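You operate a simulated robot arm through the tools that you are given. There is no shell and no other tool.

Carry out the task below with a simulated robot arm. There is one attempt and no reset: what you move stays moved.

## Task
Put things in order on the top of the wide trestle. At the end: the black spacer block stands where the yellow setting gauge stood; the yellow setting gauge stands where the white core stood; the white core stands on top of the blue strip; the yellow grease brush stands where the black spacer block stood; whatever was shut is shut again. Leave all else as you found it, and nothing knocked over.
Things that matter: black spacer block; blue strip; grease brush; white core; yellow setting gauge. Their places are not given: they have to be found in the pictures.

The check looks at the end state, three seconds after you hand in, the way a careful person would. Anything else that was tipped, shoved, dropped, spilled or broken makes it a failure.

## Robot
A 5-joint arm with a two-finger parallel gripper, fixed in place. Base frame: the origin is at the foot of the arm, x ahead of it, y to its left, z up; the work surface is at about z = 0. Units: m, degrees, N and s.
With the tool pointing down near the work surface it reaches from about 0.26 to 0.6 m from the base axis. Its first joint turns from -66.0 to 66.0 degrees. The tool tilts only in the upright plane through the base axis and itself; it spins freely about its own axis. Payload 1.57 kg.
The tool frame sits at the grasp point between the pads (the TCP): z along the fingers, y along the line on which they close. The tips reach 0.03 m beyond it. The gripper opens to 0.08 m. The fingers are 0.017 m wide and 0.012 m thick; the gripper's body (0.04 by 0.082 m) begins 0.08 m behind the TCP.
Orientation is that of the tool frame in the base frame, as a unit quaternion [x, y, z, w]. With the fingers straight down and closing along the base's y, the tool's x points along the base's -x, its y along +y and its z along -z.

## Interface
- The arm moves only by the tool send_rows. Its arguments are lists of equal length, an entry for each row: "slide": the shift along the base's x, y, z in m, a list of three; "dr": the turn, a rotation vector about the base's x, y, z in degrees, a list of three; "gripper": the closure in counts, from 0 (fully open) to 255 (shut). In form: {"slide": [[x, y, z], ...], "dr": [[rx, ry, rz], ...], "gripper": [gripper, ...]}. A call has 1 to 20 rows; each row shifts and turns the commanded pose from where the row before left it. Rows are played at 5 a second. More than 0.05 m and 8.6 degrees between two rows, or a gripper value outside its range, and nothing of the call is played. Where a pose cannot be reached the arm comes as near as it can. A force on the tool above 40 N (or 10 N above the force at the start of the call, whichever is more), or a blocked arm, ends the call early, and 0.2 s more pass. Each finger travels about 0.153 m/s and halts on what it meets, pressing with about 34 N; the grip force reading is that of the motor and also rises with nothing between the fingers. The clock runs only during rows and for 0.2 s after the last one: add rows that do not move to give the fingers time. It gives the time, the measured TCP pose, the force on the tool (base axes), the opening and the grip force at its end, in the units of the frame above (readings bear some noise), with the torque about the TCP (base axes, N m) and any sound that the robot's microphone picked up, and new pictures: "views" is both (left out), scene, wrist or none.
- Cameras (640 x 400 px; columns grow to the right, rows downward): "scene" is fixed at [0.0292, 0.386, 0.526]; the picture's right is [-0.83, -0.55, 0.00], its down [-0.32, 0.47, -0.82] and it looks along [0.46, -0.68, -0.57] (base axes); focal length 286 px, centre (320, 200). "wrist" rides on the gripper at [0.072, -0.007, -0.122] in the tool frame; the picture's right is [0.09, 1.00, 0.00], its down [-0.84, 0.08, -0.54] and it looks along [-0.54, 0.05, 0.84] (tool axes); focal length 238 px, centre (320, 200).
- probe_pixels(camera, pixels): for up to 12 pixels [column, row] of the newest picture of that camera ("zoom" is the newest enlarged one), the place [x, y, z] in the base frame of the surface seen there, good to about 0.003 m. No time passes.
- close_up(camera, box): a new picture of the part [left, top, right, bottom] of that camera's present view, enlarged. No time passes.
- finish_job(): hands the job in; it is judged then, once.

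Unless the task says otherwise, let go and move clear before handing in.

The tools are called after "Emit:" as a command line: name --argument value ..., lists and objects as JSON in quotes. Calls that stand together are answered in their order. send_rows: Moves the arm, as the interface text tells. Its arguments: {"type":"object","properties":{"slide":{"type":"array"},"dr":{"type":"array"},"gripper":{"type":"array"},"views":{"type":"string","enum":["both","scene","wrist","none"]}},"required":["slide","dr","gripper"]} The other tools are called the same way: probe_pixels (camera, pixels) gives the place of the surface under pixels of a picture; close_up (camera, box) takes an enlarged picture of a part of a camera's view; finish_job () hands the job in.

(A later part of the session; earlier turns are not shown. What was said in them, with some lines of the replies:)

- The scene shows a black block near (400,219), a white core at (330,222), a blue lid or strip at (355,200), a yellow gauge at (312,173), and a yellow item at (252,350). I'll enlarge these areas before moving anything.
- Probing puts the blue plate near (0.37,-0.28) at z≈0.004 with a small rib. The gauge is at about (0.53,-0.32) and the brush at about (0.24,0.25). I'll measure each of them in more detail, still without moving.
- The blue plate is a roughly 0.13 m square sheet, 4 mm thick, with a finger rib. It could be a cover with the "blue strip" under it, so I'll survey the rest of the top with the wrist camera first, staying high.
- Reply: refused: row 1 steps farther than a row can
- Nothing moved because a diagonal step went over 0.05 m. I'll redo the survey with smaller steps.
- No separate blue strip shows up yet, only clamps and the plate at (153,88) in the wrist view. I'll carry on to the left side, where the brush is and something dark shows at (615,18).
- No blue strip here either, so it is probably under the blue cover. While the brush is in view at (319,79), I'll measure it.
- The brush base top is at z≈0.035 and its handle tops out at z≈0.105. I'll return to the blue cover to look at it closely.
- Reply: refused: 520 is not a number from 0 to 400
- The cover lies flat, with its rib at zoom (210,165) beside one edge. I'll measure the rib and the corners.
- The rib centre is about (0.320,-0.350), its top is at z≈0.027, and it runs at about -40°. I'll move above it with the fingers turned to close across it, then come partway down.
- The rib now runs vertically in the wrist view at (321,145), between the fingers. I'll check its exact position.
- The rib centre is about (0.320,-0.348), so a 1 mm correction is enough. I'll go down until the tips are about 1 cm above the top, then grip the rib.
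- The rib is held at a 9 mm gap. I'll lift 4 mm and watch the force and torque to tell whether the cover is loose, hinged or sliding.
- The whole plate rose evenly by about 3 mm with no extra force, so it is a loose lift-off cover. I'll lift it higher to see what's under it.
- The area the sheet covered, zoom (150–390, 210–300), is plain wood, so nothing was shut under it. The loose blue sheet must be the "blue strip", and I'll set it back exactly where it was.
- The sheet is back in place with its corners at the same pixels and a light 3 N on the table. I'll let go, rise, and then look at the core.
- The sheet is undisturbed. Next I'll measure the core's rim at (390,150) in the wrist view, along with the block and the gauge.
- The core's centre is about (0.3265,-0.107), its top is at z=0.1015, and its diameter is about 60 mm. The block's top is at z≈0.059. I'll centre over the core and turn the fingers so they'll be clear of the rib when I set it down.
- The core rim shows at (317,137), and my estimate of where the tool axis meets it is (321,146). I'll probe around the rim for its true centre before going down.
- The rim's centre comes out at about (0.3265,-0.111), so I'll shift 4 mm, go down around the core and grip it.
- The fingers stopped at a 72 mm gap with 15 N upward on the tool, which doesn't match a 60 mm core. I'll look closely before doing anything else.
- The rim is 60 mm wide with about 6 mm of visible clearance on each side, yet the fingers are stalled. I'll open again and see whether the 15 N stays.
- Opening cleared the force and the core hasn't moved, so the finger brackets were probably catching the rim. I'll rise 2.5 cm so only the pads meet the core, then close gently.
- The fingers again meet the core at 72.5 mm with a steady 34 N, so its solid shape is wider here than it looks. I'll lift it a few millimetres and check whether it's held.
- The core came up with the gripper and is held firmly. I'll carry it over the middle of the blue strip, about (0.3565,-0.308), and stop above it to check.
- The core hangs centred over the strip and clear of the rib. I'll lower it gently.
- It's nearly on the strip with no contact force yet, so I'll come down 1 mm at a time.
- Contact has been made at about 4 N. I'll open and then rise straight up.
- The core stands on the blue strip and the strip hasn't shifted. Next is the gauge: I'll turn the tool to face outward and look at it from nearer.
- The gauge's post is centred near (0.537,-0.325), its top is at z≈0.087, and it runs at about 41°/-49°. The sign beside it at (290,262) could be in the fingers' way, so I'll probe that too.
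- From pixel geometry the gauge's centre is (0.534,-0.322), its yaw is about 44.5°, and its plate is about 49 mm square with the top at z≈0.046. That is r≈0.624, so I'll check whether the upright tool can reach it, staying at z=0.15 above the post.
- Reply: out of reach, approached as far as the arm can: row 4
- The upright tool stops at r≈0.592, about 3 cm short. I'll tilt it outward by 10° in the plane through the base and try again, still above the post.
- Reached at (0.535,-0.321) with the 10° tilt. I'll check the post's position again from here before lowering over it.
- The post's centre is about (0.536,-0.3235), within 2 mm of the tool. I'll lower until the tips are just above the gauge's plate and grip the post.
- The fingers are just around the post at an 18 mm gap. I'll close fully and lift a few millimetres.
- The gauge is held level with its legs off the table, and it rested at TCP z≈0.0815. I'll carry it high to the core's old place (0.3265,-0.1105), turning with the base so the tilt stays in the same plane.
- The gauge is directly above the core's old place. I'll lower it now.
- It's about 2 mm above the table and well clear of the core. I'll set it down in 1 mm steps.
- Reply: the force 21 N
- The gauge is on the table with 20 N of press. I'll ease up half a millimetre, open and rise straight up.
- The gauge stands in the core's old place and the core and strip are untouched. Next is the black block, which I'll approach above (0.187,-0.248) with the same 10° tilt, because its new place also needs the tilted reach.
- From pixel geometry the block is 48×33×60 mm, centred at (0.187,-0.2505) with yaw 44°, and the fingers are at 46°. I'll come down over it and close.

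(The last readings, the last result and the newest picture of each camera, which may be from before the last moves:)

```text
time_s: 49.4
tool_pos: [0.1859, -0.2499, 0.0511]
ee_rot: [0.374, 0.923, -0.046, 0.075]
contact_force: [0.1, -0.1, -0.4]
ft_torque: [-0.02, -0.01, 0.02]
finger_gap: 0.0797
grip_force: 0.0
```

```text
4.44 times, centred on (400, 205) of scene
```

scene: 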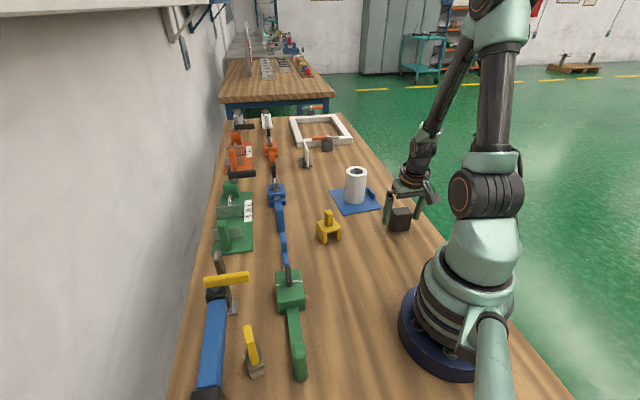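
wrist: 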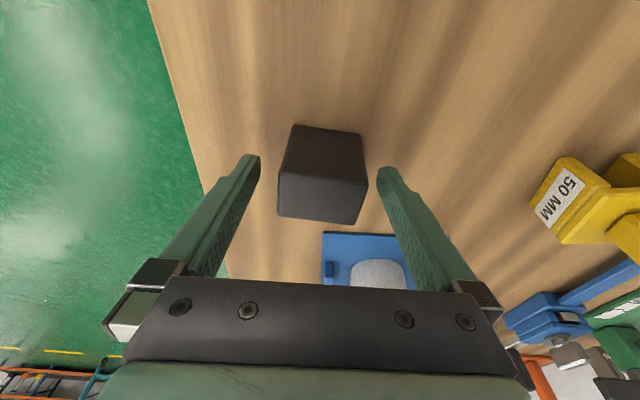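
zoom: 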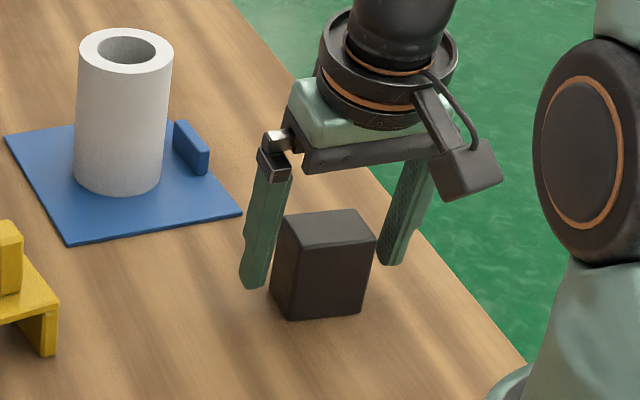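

The block sits centred between the open fingers. I'll close gently and test the lift.

Emit:
send_rows --slide '[[0, 0, 0], [0, 0, 0], [0, 0, 0], [0, 0, 0], [0, 0, 0], [0, 0, 0.004], [0, 0, 0.006], [0, 0, 0]]' --dr '[[0, 0, 0], [0, 0, 0], [0, 0, 0], [0, 0, 0], [0, 0, 0], [0, 0, 0], [0, 0, 0], [0, 0, 0]]' --gripper '[50, 80, 100, 140, 180, 180, 180, 180]'

Emit:
close_up --camera "scene" --box '[350, 160, 450, 250]'

```text
time_s: 51.2
tool_pos: [0.1862, -0.2498, 0.062]
ee_rot: [0.374, 0.923, -0.046, 0.074]
contact_force: [-0.4, 0.7, -2.0]
ft_torque: [-0.01, -0.04, 0.01]
finger_gap: 0.0499
grip_force: 34.3
```

scene: 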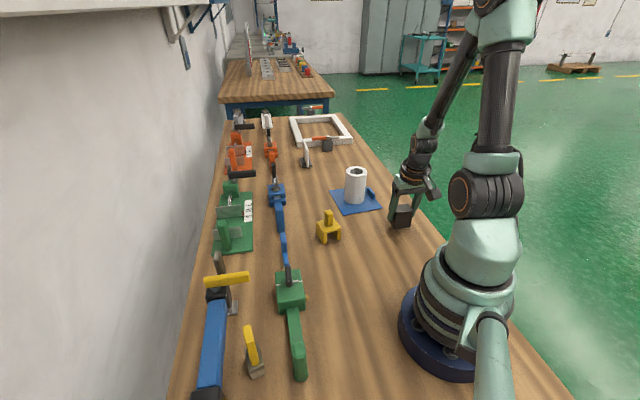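
wrist: 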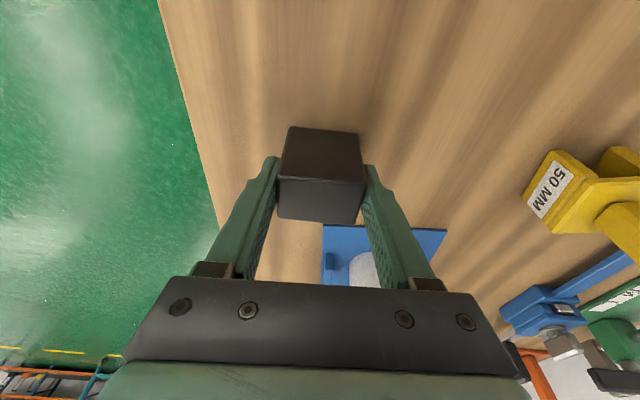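

```text
4.44 times, centred on (400, 205) of scene
```

zoom: 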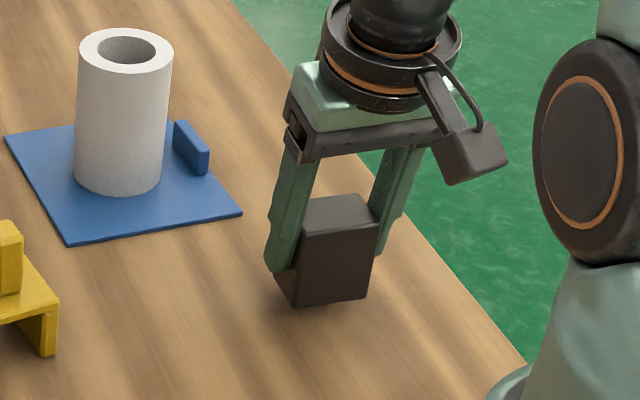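

The block is held at a 50 mm gap and rested at TCP z≈0.0515. I'll carry it high around the core, then outward toward the gauge's old place (0.535,-0.323), stopping above it.

Emit:
send_rows --slide '[[0, 0, 0.046], [0, 0, 0.046], [0, 0, 0.046], [0.0348, 0.012, 0], [0.0348, 0.012, 0], [0.0348, 0.012, 0], [0.0348, 0.012, 0], [0.0348, 0.012, 0], [0.0291, -0.0221, -0.01], [0.0291, -0.0221, -0.01], [0.0291, -0.0221, -0.01], [0.0291, -0.0221, -0.01], [0.0291, -0.0221, -0.01], [0.0292, -0.022, -0.01], [0, 0, 0]]' --dr '[[0, 0, 0], [0, 0, 0], [0, 0, 0], [0, 0, 6.2], [0, 0, 5.67], [0, 0, 5.09], [0, 0, 4.54], [0, 0, 4.03], [0, 0, -0.76], [0, 0, -0.65], [0, 0, -0.55], [0, 0, -0.48], [0, 0, -0.43], [0, 0, -0.37], [0, 0, 0]]' --gripper '[180, 180, 180, 180, 180, 180, 180, 180, 180, 180, 180, 180, 180, 180, 180]'

Emit:
close_up --camera "scene" --box '[270, 100, 390, 200]'

```text
time_s: 54.4
tool_pos: [0.534, -0.3224, 0.139]
ee_rot: [0.189, 0.978, -0.03, 0.082]
contact_force: [0.3, 0.1, -1.5]
ft_torque: [-0.03, 0.02, 0.02]
finger_gap: 0.0496
grip_force: 33.8
```

scene: 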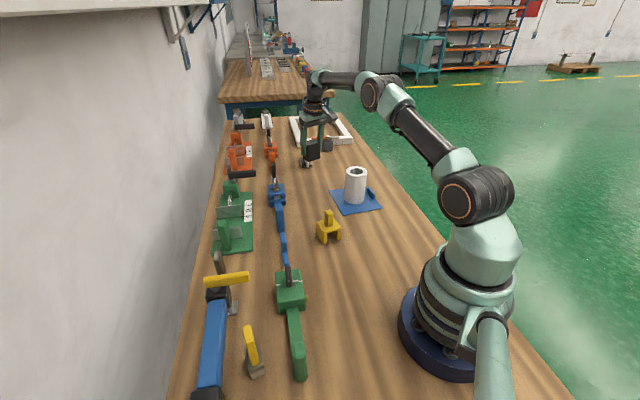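
wrist: 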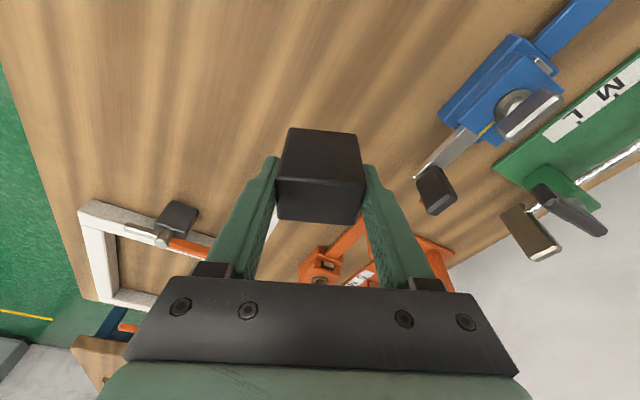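

```text
4.00 times, centred on (330, 150) of scene
```

zoom: 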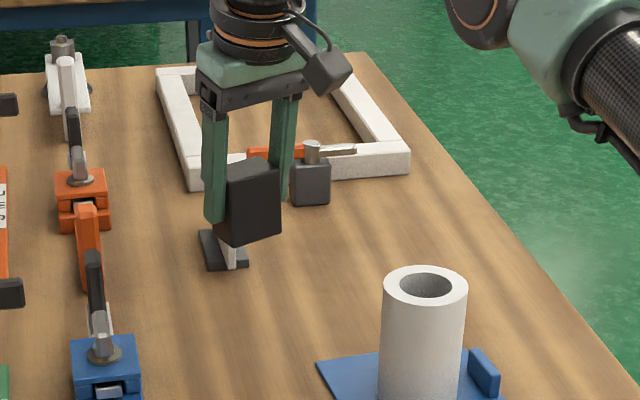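

The block is right above the gauge's old place and clear of the sign. I'll lower it.

Emit:
send_rows --slide '[[0.0004, 0, -0.03], [0, 0, -0.03], [0, 0, -0.018], [0, 0, -0.005], [0, 0, 0]]' --dr '[[0, 0, 0], [0, 0, 0], [0, 0, 0], [0, 0, 0], [0, 0, 0]]' --gripper '[180, 180, 180, 180, 180]'

Emit:
close_up --camera "scene" --box '[280, 120, 360, 190]'

```text
time_s: 55.6
tool_pos: [0.534, -0.3225, 0.0553]
ee_rot: [0.188, 0.978, -0.03, 0.082]
contact_force: [0.6, 0.6, -1.3]
ft_torque: [0.01, 0.01, 0.01]
finger_gap: 0.0497
grip_force: 34.1
```

scene: 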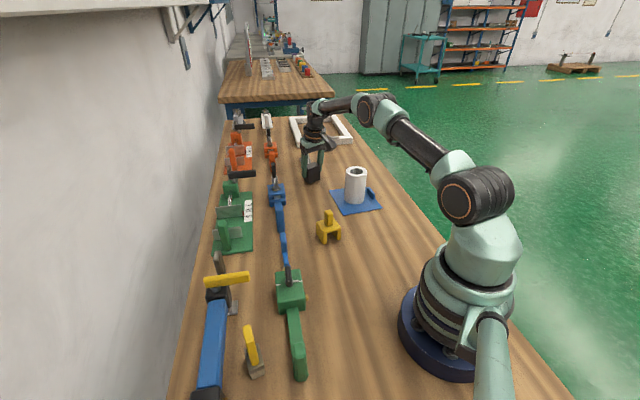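
wrist: 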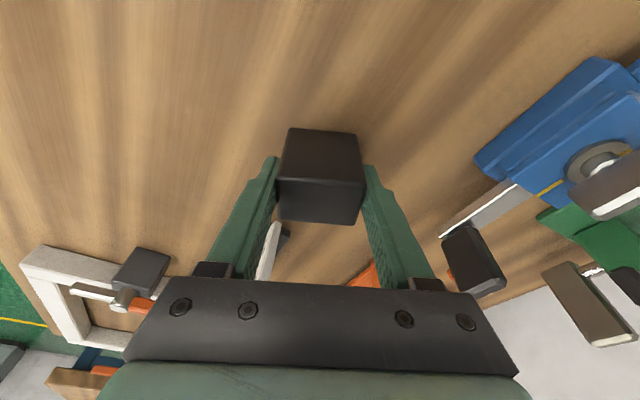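

```text
5.71 times, centred on (320, 155) of scene
```

zoom: 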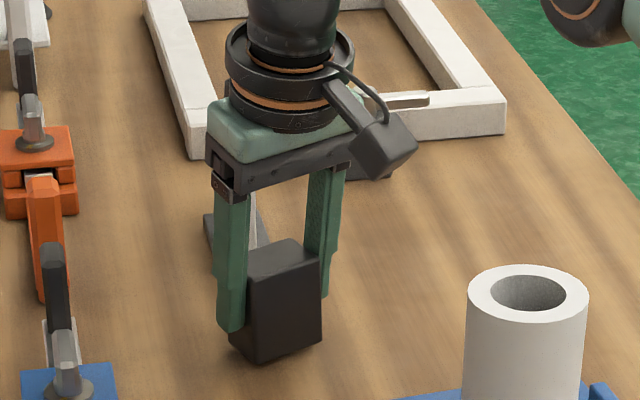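

It's about 3 mm above the table with no contact, so I'll go down in small steps.

Emit:
send_rows --slide '[[0, 0, -0.002], [0, 0, 0]]' --dr '[[0, 0, 0], [0, 0, 0]]' --gripper '[180, 180]' --views "none"

Emit:
send_rows --slide '[[0, 0, -0.001], [0, 0, 0]]' --dr '[[0, 0, 0], [0, 0, 0]]' --gripper '[180, 180]' --views "none"

```text
time_s: 56.2
tool_pos: [0.5344, -0.3229, 0.0541]
ee_rot: [0.188, 0.978, -0.031, 0.083]
contact_force: [0.1, 0.2, -1.6]
ft_torque: [0.0, -0.02, -0.02]
finger_gap: 0.0494
grip_force: 33.3
```

```text
time_s: 56.8
tool_pos: [0.5355, -0.3241, 0.0533]
ee_rot: [0.187, 0.978, -0.031, 0.082]
contact_force: [-0.4, 1.1, -1.8]
ft_torque: [0.01, -0.05, 0.01]
finger_gap: 0.0496
grip_force: 34.0
```

Emit:
send_rows --slide '[[0, 0, -0.001], [0, 0, 0]]' --dr '[[0, 0, 0], [0, 0, 0]]' --gripper '[180, 180]' --views "none"

Emit:
close_up --camera "scene" --box '[290, 140, 350, 190]'

```text
time_s: 57.4
tool_pos: [0.5349, -0.3233, 0.052]
ee_rot: [0.188, 0.978, -0.03, 0.082]
contact_force: [0.4, -0.5, -1.7]
ft_torque: [0.0, 0.03, 0.02]
finger_gap: 0.0497
grip_force: 34.3
```

```text
8.00 times, centred on (320, 165) of scene
```

zoom: 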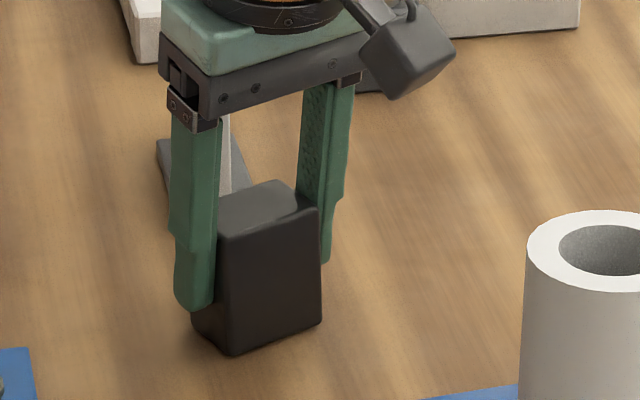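

The reading still shows the block's weight, so it hasn't touched down. I'll keep going in smaller steps.

Emit:
send_rows --slide '[[0, 0, -0.0007], [0, 0, 0]]' --dr '[[0, 0, 0], [0, 0, 0]]' --gripper '[180, 180]' --views "none"

Emit:
send_rows --slide '[[0, 0, -0.0005], [0, 0, 0]]' --dr '[[0, 0, 0], [0, 0, 0]]' --gripper '[180, 180]' --views "none"

```text
time_s: 58.0
tool_pos: [0.5351, -0.3234, 0.0514]
ee_rot: [0.188, 0.978, -0.031, 0.082]
contact_force: [-1.1, -0.1, -0.4]
ft_torque: [0.03, -0.01, -0.01]
finger_gap: 0.0493
grip_force: 33.8
```

```text
time_s: 58.6
tool_pos: [0.536, -0.3237, 0.0516]
ee_rot: [0.188, 0.978, -0.031, 0.082]
contact_force: [0.2, -0.1, -0.4]
ft_torque: [0.02, -0.03, 0.03]
finger_gap: 0.0493
grip_force: 34.2
```

Emit:
send_rows --slide '[[0, 0, -0.0006], [0, 0, 0]]' --dr '[[0, 0, 0], [0, 0, 0]]' --gripper '[180, 180]' --views "none"

```text
time_s: 59.2
tool_pos: [0.5355, -0.3228, 0.0505]
ee_rot: [0.188, 0.978, -0.031, 0.083]
contact_force: [-2.9, 1.0, 6.4]
ft_torque: [0.21, -0.02, 0.04]
finger_gap: 0.0495
grip_force: 34.5
```

The block is on the table with a light 6 N. I'll open and lift straight up.

Emit:
send_rows --slide '[[0, 0, 0], [0, 0, 0], [0, 0, 0], [0, 0, 0.02], [0, 0, 0.03], [0, 0, 0.03], [-0.025, 0.016, 0.02], [-0.025, 0.016, 0.02], [0, 0, 0]]' --dr '[[0, 0, 0], [0, 0, 0], [0, 0, 0], [0, 0, 0], [0, 0, 0], [0, 0, 0], [0, 0, 0], [0, 0, 0], [0, 0, 0]]' --gripper '[80, 40, 0, 0, 0, 0, 0, 0, 0]'

Emit:
close_up --camera "scene" --box '[280, 120, 380, 210]'

```text
time_s: 61.2
tool_pos: [0.4845, -0.2909, 0.171]
ee_rot: [0.188, 0.978, -0.03, 0.083]
contact_force: [0.4, -0.2, -0.5]
ft_torque: [-0.03, 0.0, 0.02]
finger_gap: 0.0802
grip_force: 0.2
```

scene: 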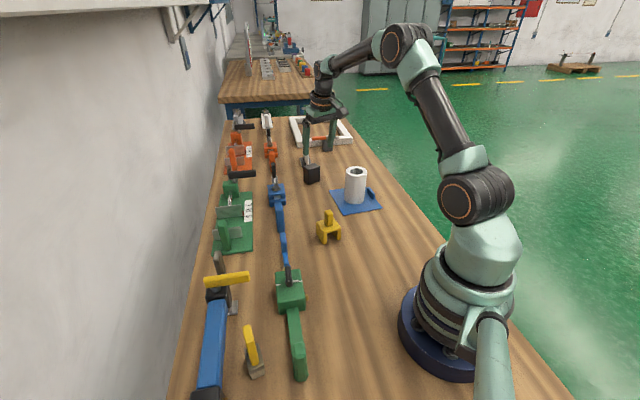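
wrist: 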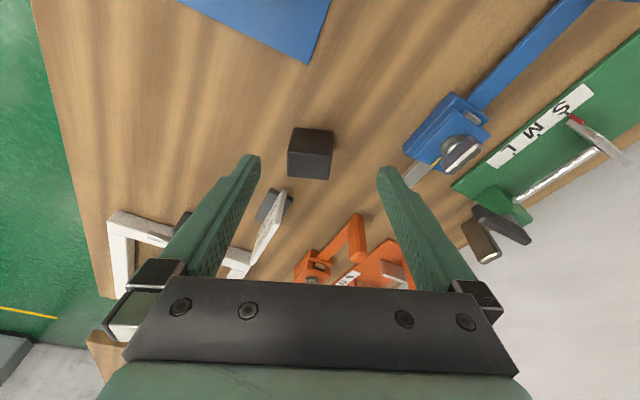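

```text
4.44 times, centred on (330, 165) of scene
```

zoom: 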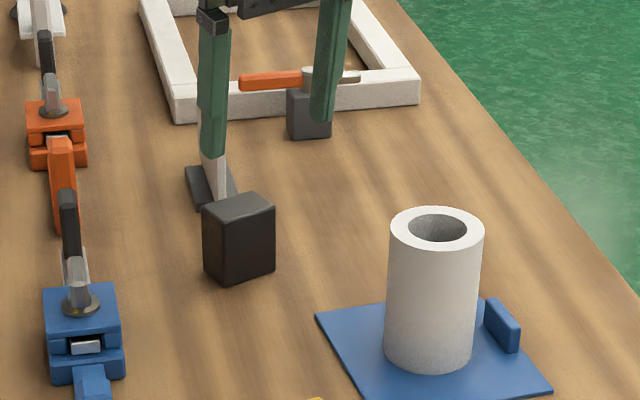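

The block stands upright. I'll probe to confirm where it is before going for the brush.

Emit:
probe_pixels --camera "wrist" --pixels '[[292, 155], [328, 155], [327, 175], [292, 174], [309, 165]]'

Emit:
probe_pixels --camera "scene" --pixels '[[249, 330], [246, 327], [252, 352], [258, 358], [247, 362], [255, 375], [265, 366], [252, 340]]'

Emit:
close_up --camera "scene" --box '[225, 310, 285, 390]'

```text
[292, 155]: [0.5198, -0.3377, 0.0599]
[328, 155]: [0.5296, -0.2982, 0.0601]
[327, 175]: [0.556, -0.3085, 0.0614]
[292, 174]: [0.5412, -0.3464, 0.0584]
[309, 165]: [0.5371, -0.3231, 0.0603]
```

```text
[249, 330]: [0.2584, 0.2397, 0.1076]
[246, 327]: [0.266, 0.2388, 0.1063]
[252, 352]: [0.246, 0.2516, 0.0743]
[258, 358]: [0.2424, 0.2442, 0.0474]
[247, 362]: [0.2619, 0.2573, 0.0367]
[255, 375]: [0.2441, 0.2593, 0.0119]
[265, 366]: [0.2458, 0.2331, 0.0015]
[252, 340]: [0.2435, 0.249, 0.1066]
```

```text
5.00 times, centred on (255, 350) of scene
```

zoom: 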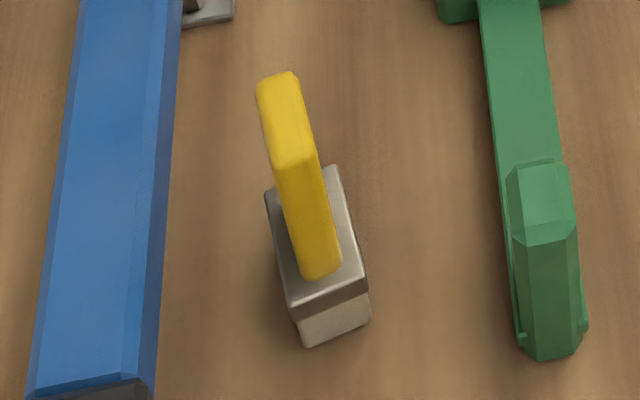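

The block stands at about (0.537,-0.323), where the gauge was. The brush's base is about 41×23 mm, centred near (0.257,0.243), with its long axis at about -32°. I'll straighten the tool and travel high over to it.

Emit:
send_rows --slide '[[-0.02, 0.012, 0.03], [-0.02, 0.012, 0.03], [-0.0169, 0.0334, 0.0138], [-0.0169, 0.0334, 0.0138], [-0.0169, 0.0334, 0.0138], [-0.0169, 0.0334, 0.0138], [-0.0169, 0.0334, 0.0138], [-0.006, 0.04, 0], [-0.006, 0.04, 0], [-0.006, 0.04, 0], [-0.006, 0.04, 0], [-0.006, 0.04, 0], [-0.0183, 0.0357, 0], [-0.0183, 0.0357, 0], [-0.0183, 0.0357, 0], [-0.0181, 0.0357, 0], [0, 0, 0]]' --dr '[[2.58, 4.29, 0], [2.58, 4.29, 0], [0, 0, -3.4], [0, 0, -3.4], [0, 0, -3.3], [0, 0, 0], [0, 0, 0], [0, 0, 0], [0, 0, 0], [0, 0, 0], [0, 0, 0], [0, 0, 0], [0, 0, 0], [0, 0, 0], [0, 0, 0], [0, 0, 0], [0, 0, 0]]' --gripper '[0, 0, 0, 0, 0, 0, 0, 0, 0, 0, 0, 0, 0, 0, 0, 0, 0]'

```text
time_s: 64.8
tool_pos: [0.2578, 0.2434, 0.3004]
ee_rot: [0.275, 0.962, 0.001, 0.001]
contact_force: [-1.0, -0.2, -0.1]
ft_torque: [0.03, -0.05, 0.0]
finger_gap: 0.08
grip_force: 0.0
```

scene: 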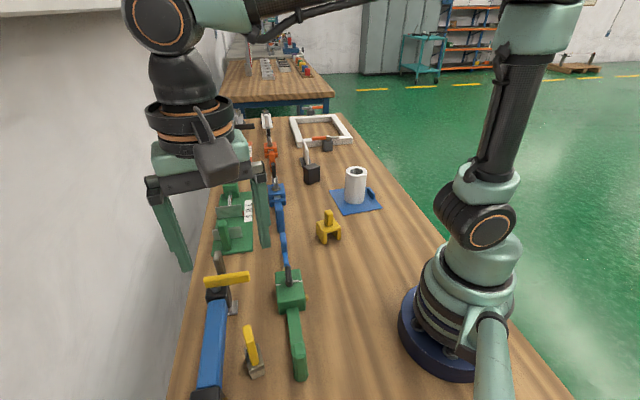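
wrist: 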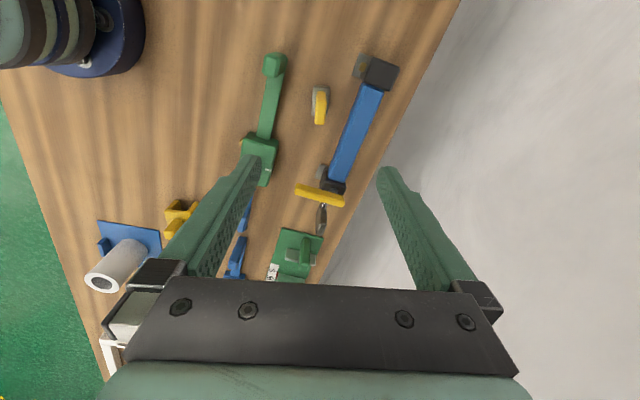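

The brush is at (319,105), lined up between the fingers. I'll measure it and the clamps on either side.

Emit:
close_up --camera "wrist" --box '[280, 70, 360, 140]'

Emit:
probe_pixels --camera "wrist" --pixels '[[316, 98], [325, 98], [316, 122], [323, 122], [320, 110], [312, 92], [327, 92], [360, 110], [345, 150], [375, 75], [318, 192], [265, 110]]'

```text
5.71 times, centred on (320, 105) of wrist
```

zoom: 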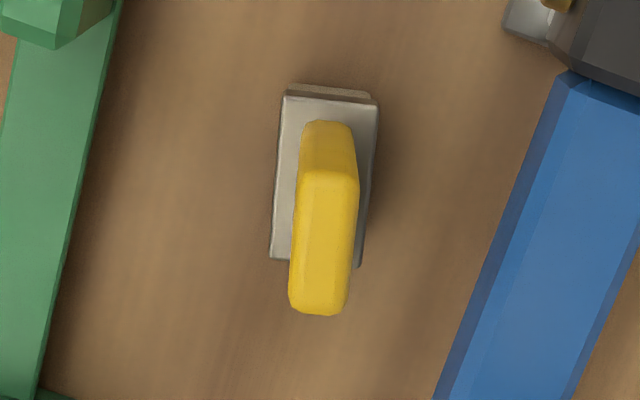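

```text
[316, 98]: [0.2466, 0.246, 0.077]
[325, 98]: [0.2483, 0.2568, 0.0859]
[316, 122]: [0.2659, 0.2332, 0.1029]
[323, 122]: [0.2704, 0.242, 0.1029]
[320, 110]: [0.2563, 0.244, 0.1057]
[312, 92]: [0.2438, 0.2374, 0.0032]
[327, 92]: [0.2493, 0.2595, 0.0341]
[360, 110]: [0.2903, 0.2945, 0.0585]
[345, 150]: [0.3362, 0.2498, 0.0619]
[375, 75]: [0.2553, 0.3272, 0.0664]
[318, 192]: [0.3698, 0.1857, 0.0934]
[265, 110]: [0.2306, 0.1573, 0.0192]
```

The brush's centre is (0.2565,0.2447) and the blue bar (top z≈0.06) is near its far side. I'll narrow the opening to about 50 mm, make a 4° correction and come down partway.

Emit:
send_rows --slide '[[-0.0013, 0.0013, 0], [0, 0, -0.045], [0, 0, -0.045], [0, 0, -0.04], [0, 0, -0.03], [0, 0, 0]]' --dr '[[0, 0, -4], [0, 0, 0], [0, 0, 0], [0, 0, 0], [0, 0, 0], [0, 0, 0]]' --gripper '[95, 95, 95, 95, 95, 95]'

Emit:
close_up --camera "wrist" --box '[240, 60, 400, 200]'

Emit:
close_up --camera "scene" --box '[190, 270, 310, 390]'

```text
time_s: 66.2
tool_pos: [0.2572, 0.2453, 0.1381]
ee_rot: [0.308, 0.951, 0.001, 0.001]
contact_force: [0.2, 0.2, 0.1]
ft_torque: [-0.02, -0.02, 0.05]
finger_gap: 0.0503
grip_force: 0.1
```

scene: 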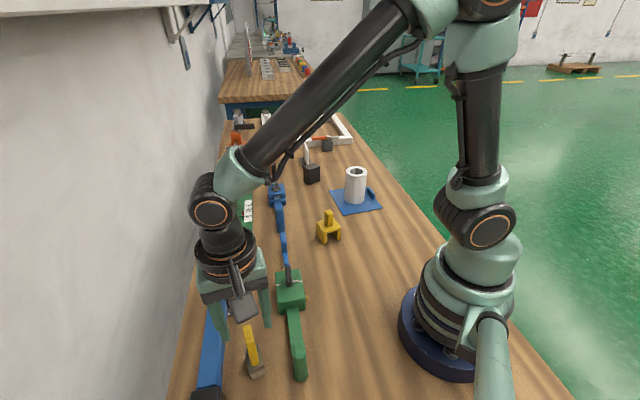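
wrist: 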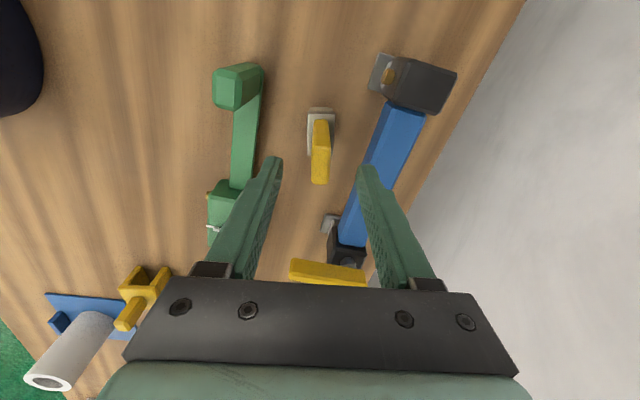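

```text
2.86 times, centred on (320, 130) of wrist
```

zoom: 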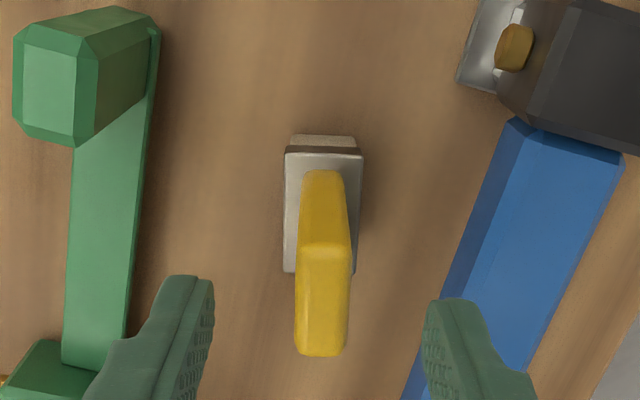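

```text
3.33 times, centred on (250, 330) of scene
```

zoom: 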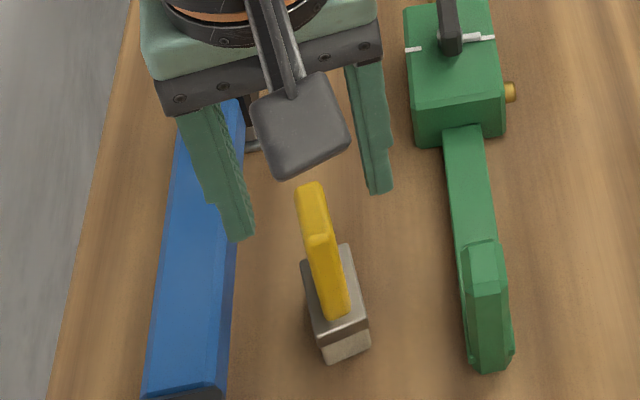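

The handle is centred between the fingers, and the right finger clears the blue bar by over 1 cm. I'll descend to z=0.08 and grip the handle.

Emit:
send_rows --slide '[[0, 0, -0.025], [0, 0, -0.02], [0, 0, -0.013], [0, 0, 0], [0, 0, 0], [0, 0, 0], [0, 0, 0], [0, 0, 0]]' --dr '[[0, 0, 0], [0, 0, 0], [0, 0, 0], [0, 0, 0], [0, 0, 0], [0, 0, 0], [0, 0, 0], [0, 0, 0]]' --gripper '[95, 95, 95, 95, 150, 190, 230, 255]'

Emit:
close_up --camera "wrist" --box '[240, 80, 400, 280]'

```text
time_s: 68.0
tool_pos: [0.2575, 0.2438, 0.0816]
ee_rot: [0.307, 0.952, 0.0, 0.0]
contact_force: [-0.1, 0.4, -0.1]
ft_torque: [0.02, 0.0, 0.03]
finger_gap: 0.0133
grip_force: 30.4
```

scene: 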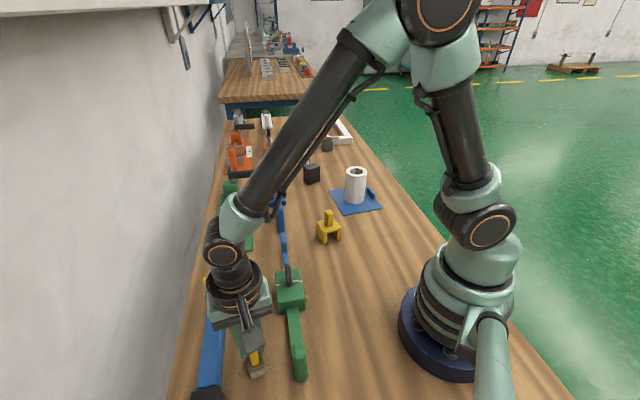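
wrist: 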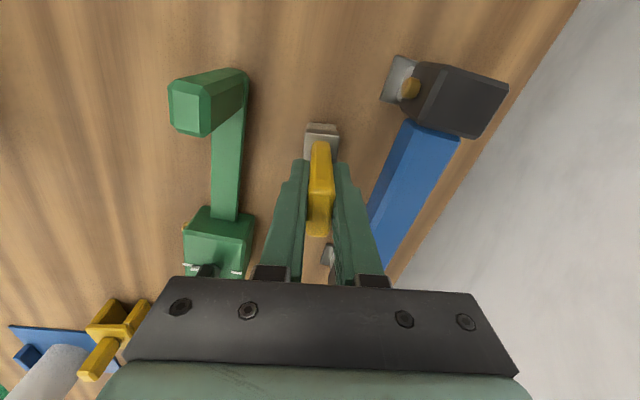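

```text
2.00 times, centred on (320, 180) of wrist
```

zoom: 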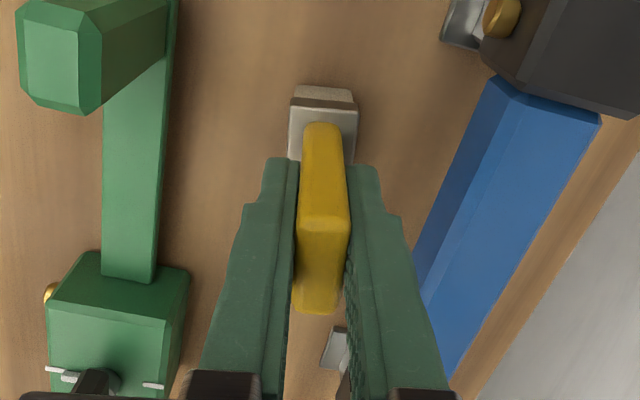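

The handle is gripped at 13 mm. I'll test the lift and then rise clear of the clamps.

Emit:
send_rows --slide '[[0, 0, 0.004], [0, 0, 0.006], [0, 0, 0.04], [0, 0, 0.045], [0, 0, 0.045], [0, 0, 0.04], [0, 0, 0]]' --dr '[[0, 0, 0], [0, 0, 0], [0, 0, 0], [0, 0, 0], [0, 0, 0], [0, 0, 0], [0, 0, 0]]' --gripper '[255, 255, 255, 255, 255, 255, 255]'

Emit:
close_up --camera "scene" --box '[160, 160, 320, 320]'

```text
time_s: 69.6
tool_pos: [0.2573, 0.245, 0.262]
ee_rot: [0.307, 0.952, 0.0, 0.0]
contact_force: [-0.5, 0.4, -1.0]
ft_torque: [-0.06, 0.01, -0.01]
finger_gap: 0.0134
grip_force: 30.4
```

scene: 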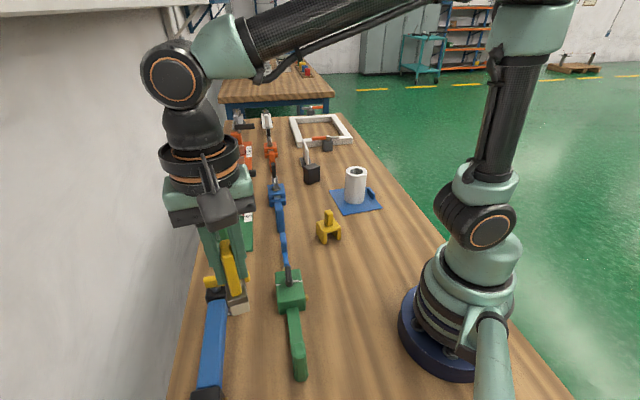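
wrist: 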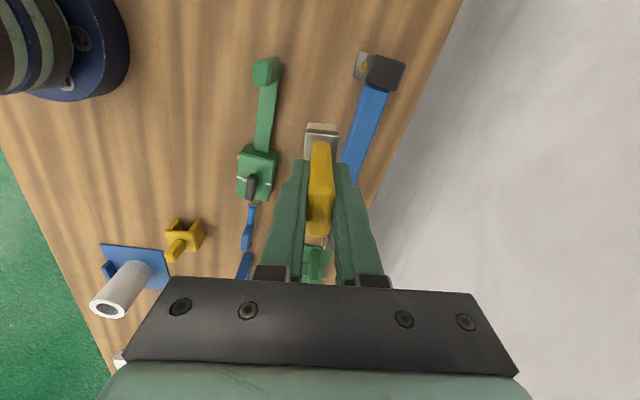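

```text
2.50 times, centred on (240, 240) of scene
```

zoom: 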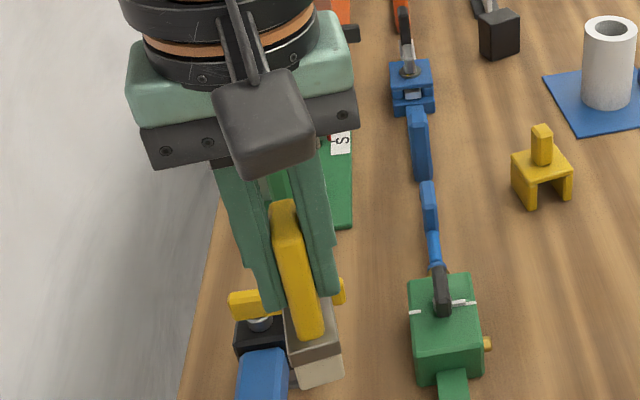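

The brush is held well clear of the clamps. I'll carry it across at this height to above the block's old place.

Emit:
send_rows --slide '[[0.0183, -0.036, 0], [0.0183, -0.036, 0], [0.0183, -0.036, 0], [0.0181, -0.036, 0], [-0.0025, -0.045, 0], [-0.0025, -0.045, 0], [-0.0025, -0.045, 0], [-0.0025, -0.045, 0], [-0.0133, -0.04, 0], [-0.0133, -0.04, 0], [-0.0134, -0.04, 0], [-0.031, -0.0168, 0], [-0.031, -0.0168, 0], [-0.0312, -0.0167, 0], [0, 0, -0.045], [0, 0, -0.045], [0, 0, 0]]' --dr '[[0, 0, 0], [0, 0, 0], [0, 0, 0], [0, 0, 0], [0, 0, 0], [0, 0, 0], [0, 0, 0], [0, 0, 0], [0, 0, 0], [0, 0, 0], [0, 0, 0], [0, 0, 0], [0, 0, 0], [0, 0, 0], [0, 0, 0], [0, 0, 0], [0, 0, 0]]' --gripper '[255, 255, 255, 255, 255, 255, 255, 255, 255, 255, 255, 255, 255, 255, 255, 255, 255]'

Emit:
close_up --camera "scene" --box '[340, 140, 460, 260]'

```text
time_s: 73.2
tool_pos: [0.1843, -0.2508, 0.1702]
ee_rot: [0.308, 0.952, 0.001, 0.0]
contact_force: [0.6, 0.7, -0.6]
ft_torque: [0.01, -0.03, -0.02]
finger_gap: 0.0135
grip_force: 30.0
```

scene: 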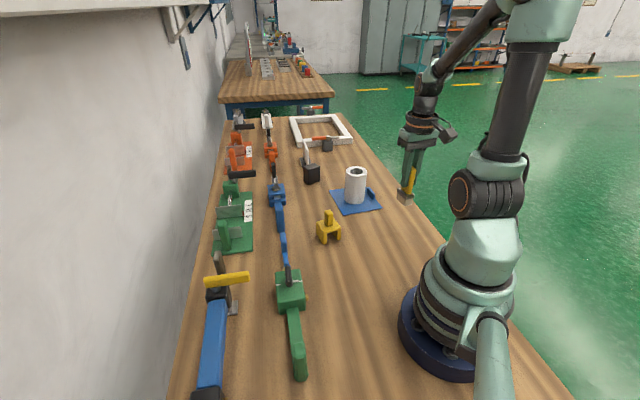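
wrist: 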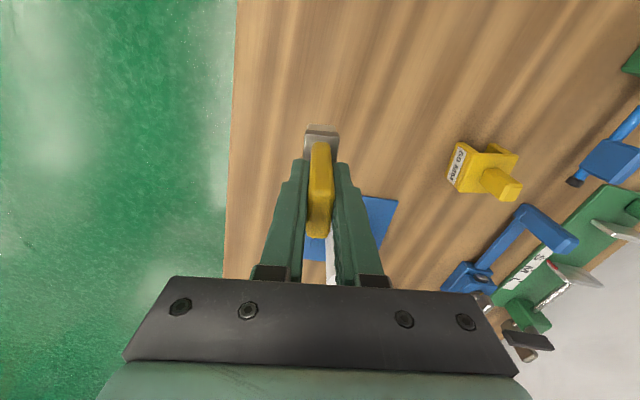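

```text
3.33 times, centred on (400, 200) of scene
```

zoom: 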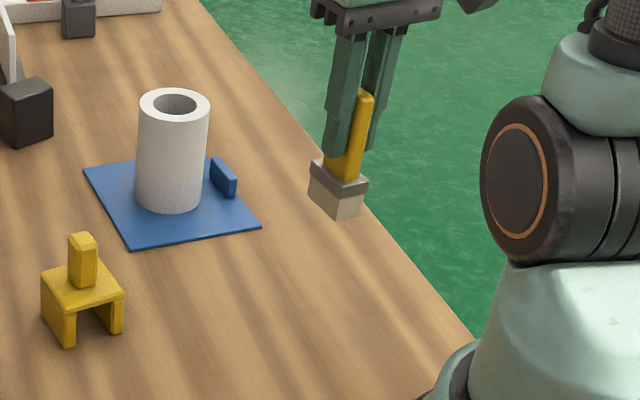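

The brush is above the block's old place, about 2 mm off in x. I'll correct that and lower.

Emit:
send_rows --slide '[[0.002, 0, -0.03], [0, 0, -0.03], [0, 0, -0.02], [0, 0, -0.005], [0, 0, 0], [0, 0, 0]]' --dr '[[0, 0, 0], [0, 0, 0], [0, 0, 0], [0, 0, 0], [0, 0, 0], [0, 0, 0]]' --gripper '[255, 255, 255, 255, 255, 255]'

Emit:
close_up --camera "scene" --box '[350, 160, 450, 250]'

```text
time_s: 74.6
tool_pos: [0.1875, -0.2494, 0.0859]
ee_rot: [0.306, 0.952, 0.0, 0.001]
contact_force: [-0.6, 1.0, -1.7]
ft_torque: [-0.03, 0.0, 0.01]
finger_gap: 0.0136
grip_force: 29.8
```

scene: 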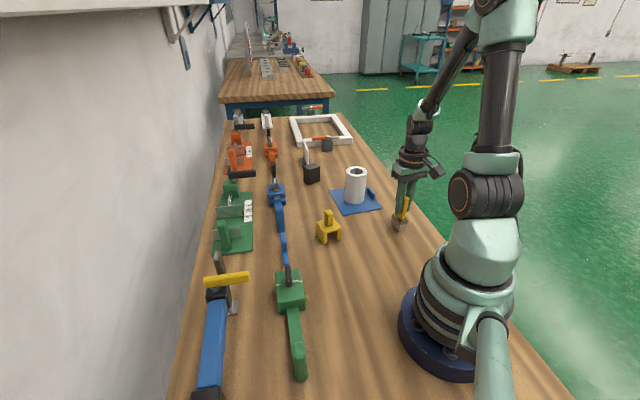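
wrist: 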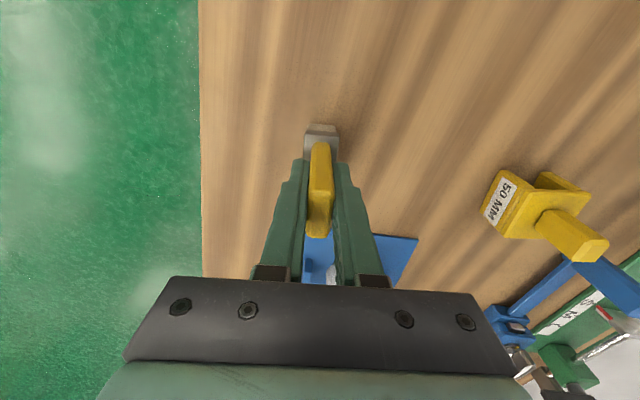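

```text
4.44 times, centred on (400, 205) of scene
```

zoom: 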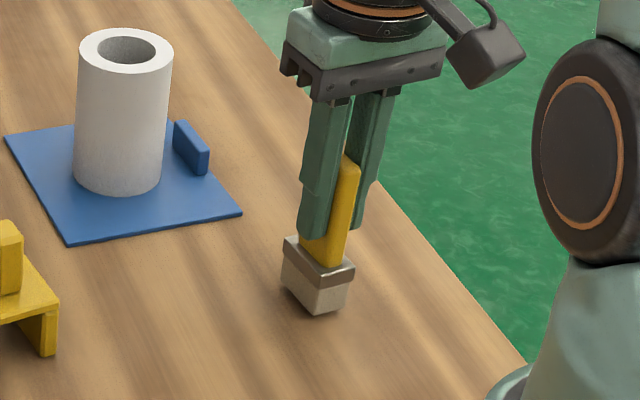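

The brush is about 4–5 mm above the table, so I'll set it down step by step.

Emit:
send_rows --slide '[[0, -0.0005, -0.003], [0, 0, 0]]' --dr '[[0, 0, 0], [0, 0, 0]]' --gripper '[255, 255]' --views "none"

Emit:
send_rows --slide '[[0, 0, -0.001], [0, 0, 0]]' --dr '[[0, 0, 0], [0, 0, 0]]' --gripper '[255, 255]' --views "none"

```text
time_s: 75.2
tool_pos: [0.1881, -0.2533, 0.0823]
ee_rot: [0.307, 0.952, 0.0, 0.001]
contact_force: [0.8, 0.4, -0.4]
ft_torque: [0.02, 0.01, 0.01]
finger_gap: 0.0137
grip_force: 29.8
```

```text
time_s: 75.8
tool_pos: [0.1887, -0.2513, 0.0822]
ee_rot: [0.308, 0.951, -0.001, 0.001]
contact_force: [0.3, 0.7, -0.7]
ft_torque: [0.02, -0.01, 0.0]
finger_gap: 0.0133
grip_force: 29.6
```

Emit:
send_rows --slide '[[0, 0, -0.0008], [0, 0, 0]]' --dr '[[0, 0, 0], [0, 0, 0]]' --gripper '[255, 255]' --views "none"

```text
time_s: 76.4
tool_pos: [0.1879, -0.2515, 0.0813]
ee_rot: [0.308, 0.952, 0.0, 0.001]
contact_force: [-2.5, 1.4, 11.3]
ft_torque: [0.16, 0.19, 0.04]
finger_gap: 0.0134
grip_force: 29.8
```

The brush has touched down at 11 N. I'll ease off slightly, open and rise straight up.

Emit:
send_rows --slide '[[0, 0, 0.0004], [0, 0, 0], [0, 0, 0], [0, 0, 0], [0, 0, 0.02], [0, 0, 0.035], [0, 0, 0.04], [0, 0, 0.04], [0, 0, 0]]' --dr '[[0, 0, 0], [0, 0, 0], [0, 0, 0], [0, 0, 0], [0, 0, 0], [0, 0, 0], [0, 0, 0], [0, 0, 0], [0, 0, 0]]' --gripper '[255, 210, 170, 120, 100, 80, 40, 0, 0]'

Emit:
close_up --camera "scene" --box '[290, 130, 450, 250]'

```text
time_s: 78.4
tool_pos: [0.1889, -0.2505, 0.2189]
ee_rot: [0.307, 0.952, 0.0, -0.001]
contact_force: [-0.7, -0.8, 0.3]
ft_torque: [0.03, -0.04, 0.02]
finger_gap: 0.0799
grip_force: 0.2
```

scene: 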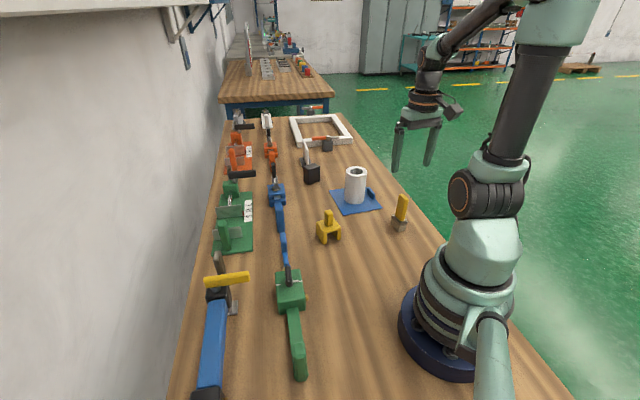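
wrist: 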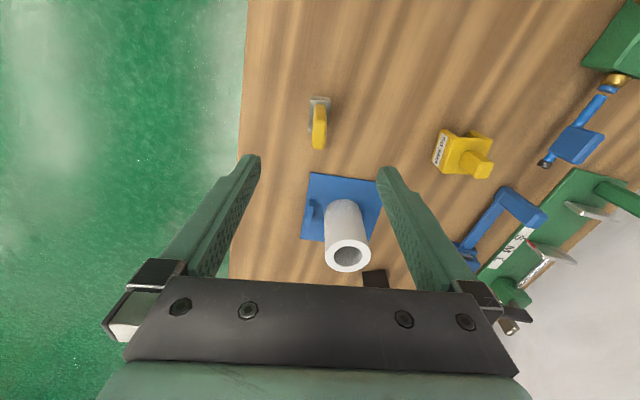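

```text
3.33 times, centred on (370, 190) of scene
```

zoom: 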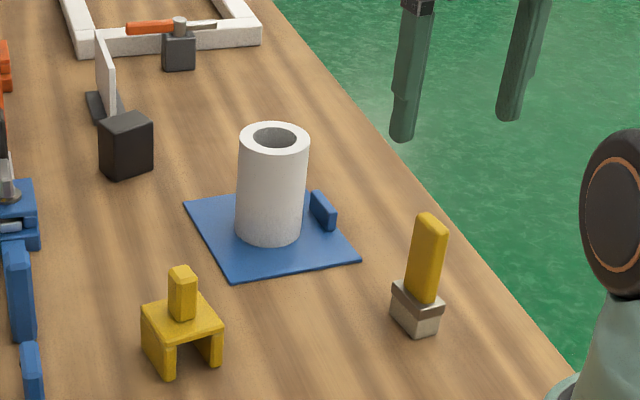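

All four pieces stand upright. I'll verify the brush and gauge positions and compare the rest of the table with the start before handing in.

Emit:
close_up --camera "wrist" --box '[290, 80, 350, 160]'

Emit:
probe_pixels --camera "wrist" --pixels '[[319, 115], [318, 140], [320, 145], [328, 102], [347, 255], [335, 248], [460, 155], [483, 168]]'

Emit:
close_up --camera "scene" --box '[180, 100, 420, 400]'

```text
5.00 times, centred on (320, 120) of wrist
```

zoom: 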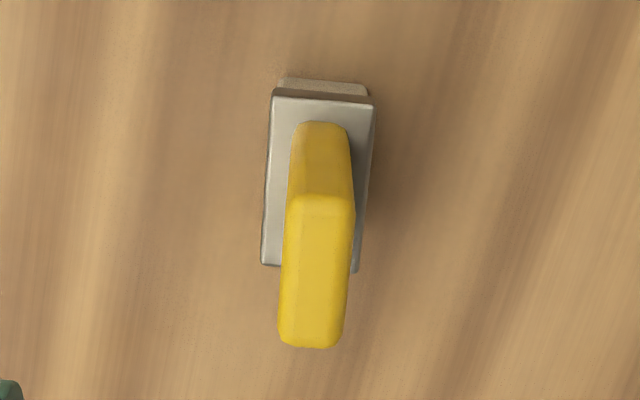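

```text
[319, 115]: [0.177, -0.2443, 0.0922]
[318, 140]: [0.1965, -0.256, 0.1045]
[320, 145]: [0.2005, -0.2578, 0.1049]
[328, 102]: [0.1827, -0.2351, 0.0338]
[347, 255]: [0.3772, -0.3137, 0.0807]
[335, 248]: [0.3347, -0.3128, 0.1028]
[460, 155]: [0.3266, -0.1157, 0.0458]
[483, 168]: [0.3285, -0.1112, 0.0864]
```

```text
1.33 times, centred on (300, 250) of scene
```

zoom: 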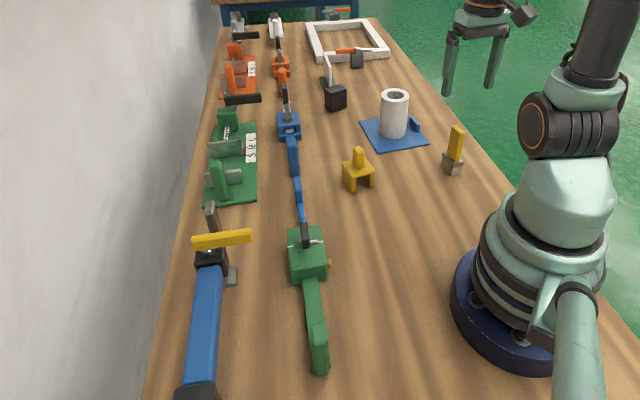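

The probes put the brush at about (0.188,-0.25), the gauge at (0.328,-0.111), the block at (0.537,-0.323), and the core upright on the blue strip. The clamps, sign and frame look as they did at the start, nothing is left open, and the gripper is empty and clear, so I'm handing in.

Emit:
finish_job

```text
The job is handed in.
```

I moved all four pieces to their new places and handed the job in. The last pictures showed everything upright and the clamps, sign and frame where they were. No result from the check came back.

| Piece | Now stands | Position (x, y in m) |
|---|---|---|
| White core | on the blue strip | about (0.356, -0.309) |
| Yellow setting gauge | where the core stood | about (0.328, -0.111) |
| Black spacer block | where the gauge stood | about (0.537, -0.323) |
| Grease brush | where the block stood | about (0.188, -0.250) |

- **Blue strip:** I took this to be the loose blue sheet with the finger rib, as nothing else on the trestle fit. It looked like a cover, so I lifted it to check. There was only bare wood underneath, and I put it back in the same spot.
- **Shut items:** I found nothing shut on the trestle and left nothing open.
- **Turned pieces:** The gauge is turned about 12° and the block about 22° from how they faced before, because the gauge's old place could only be reached with the tool tilted.
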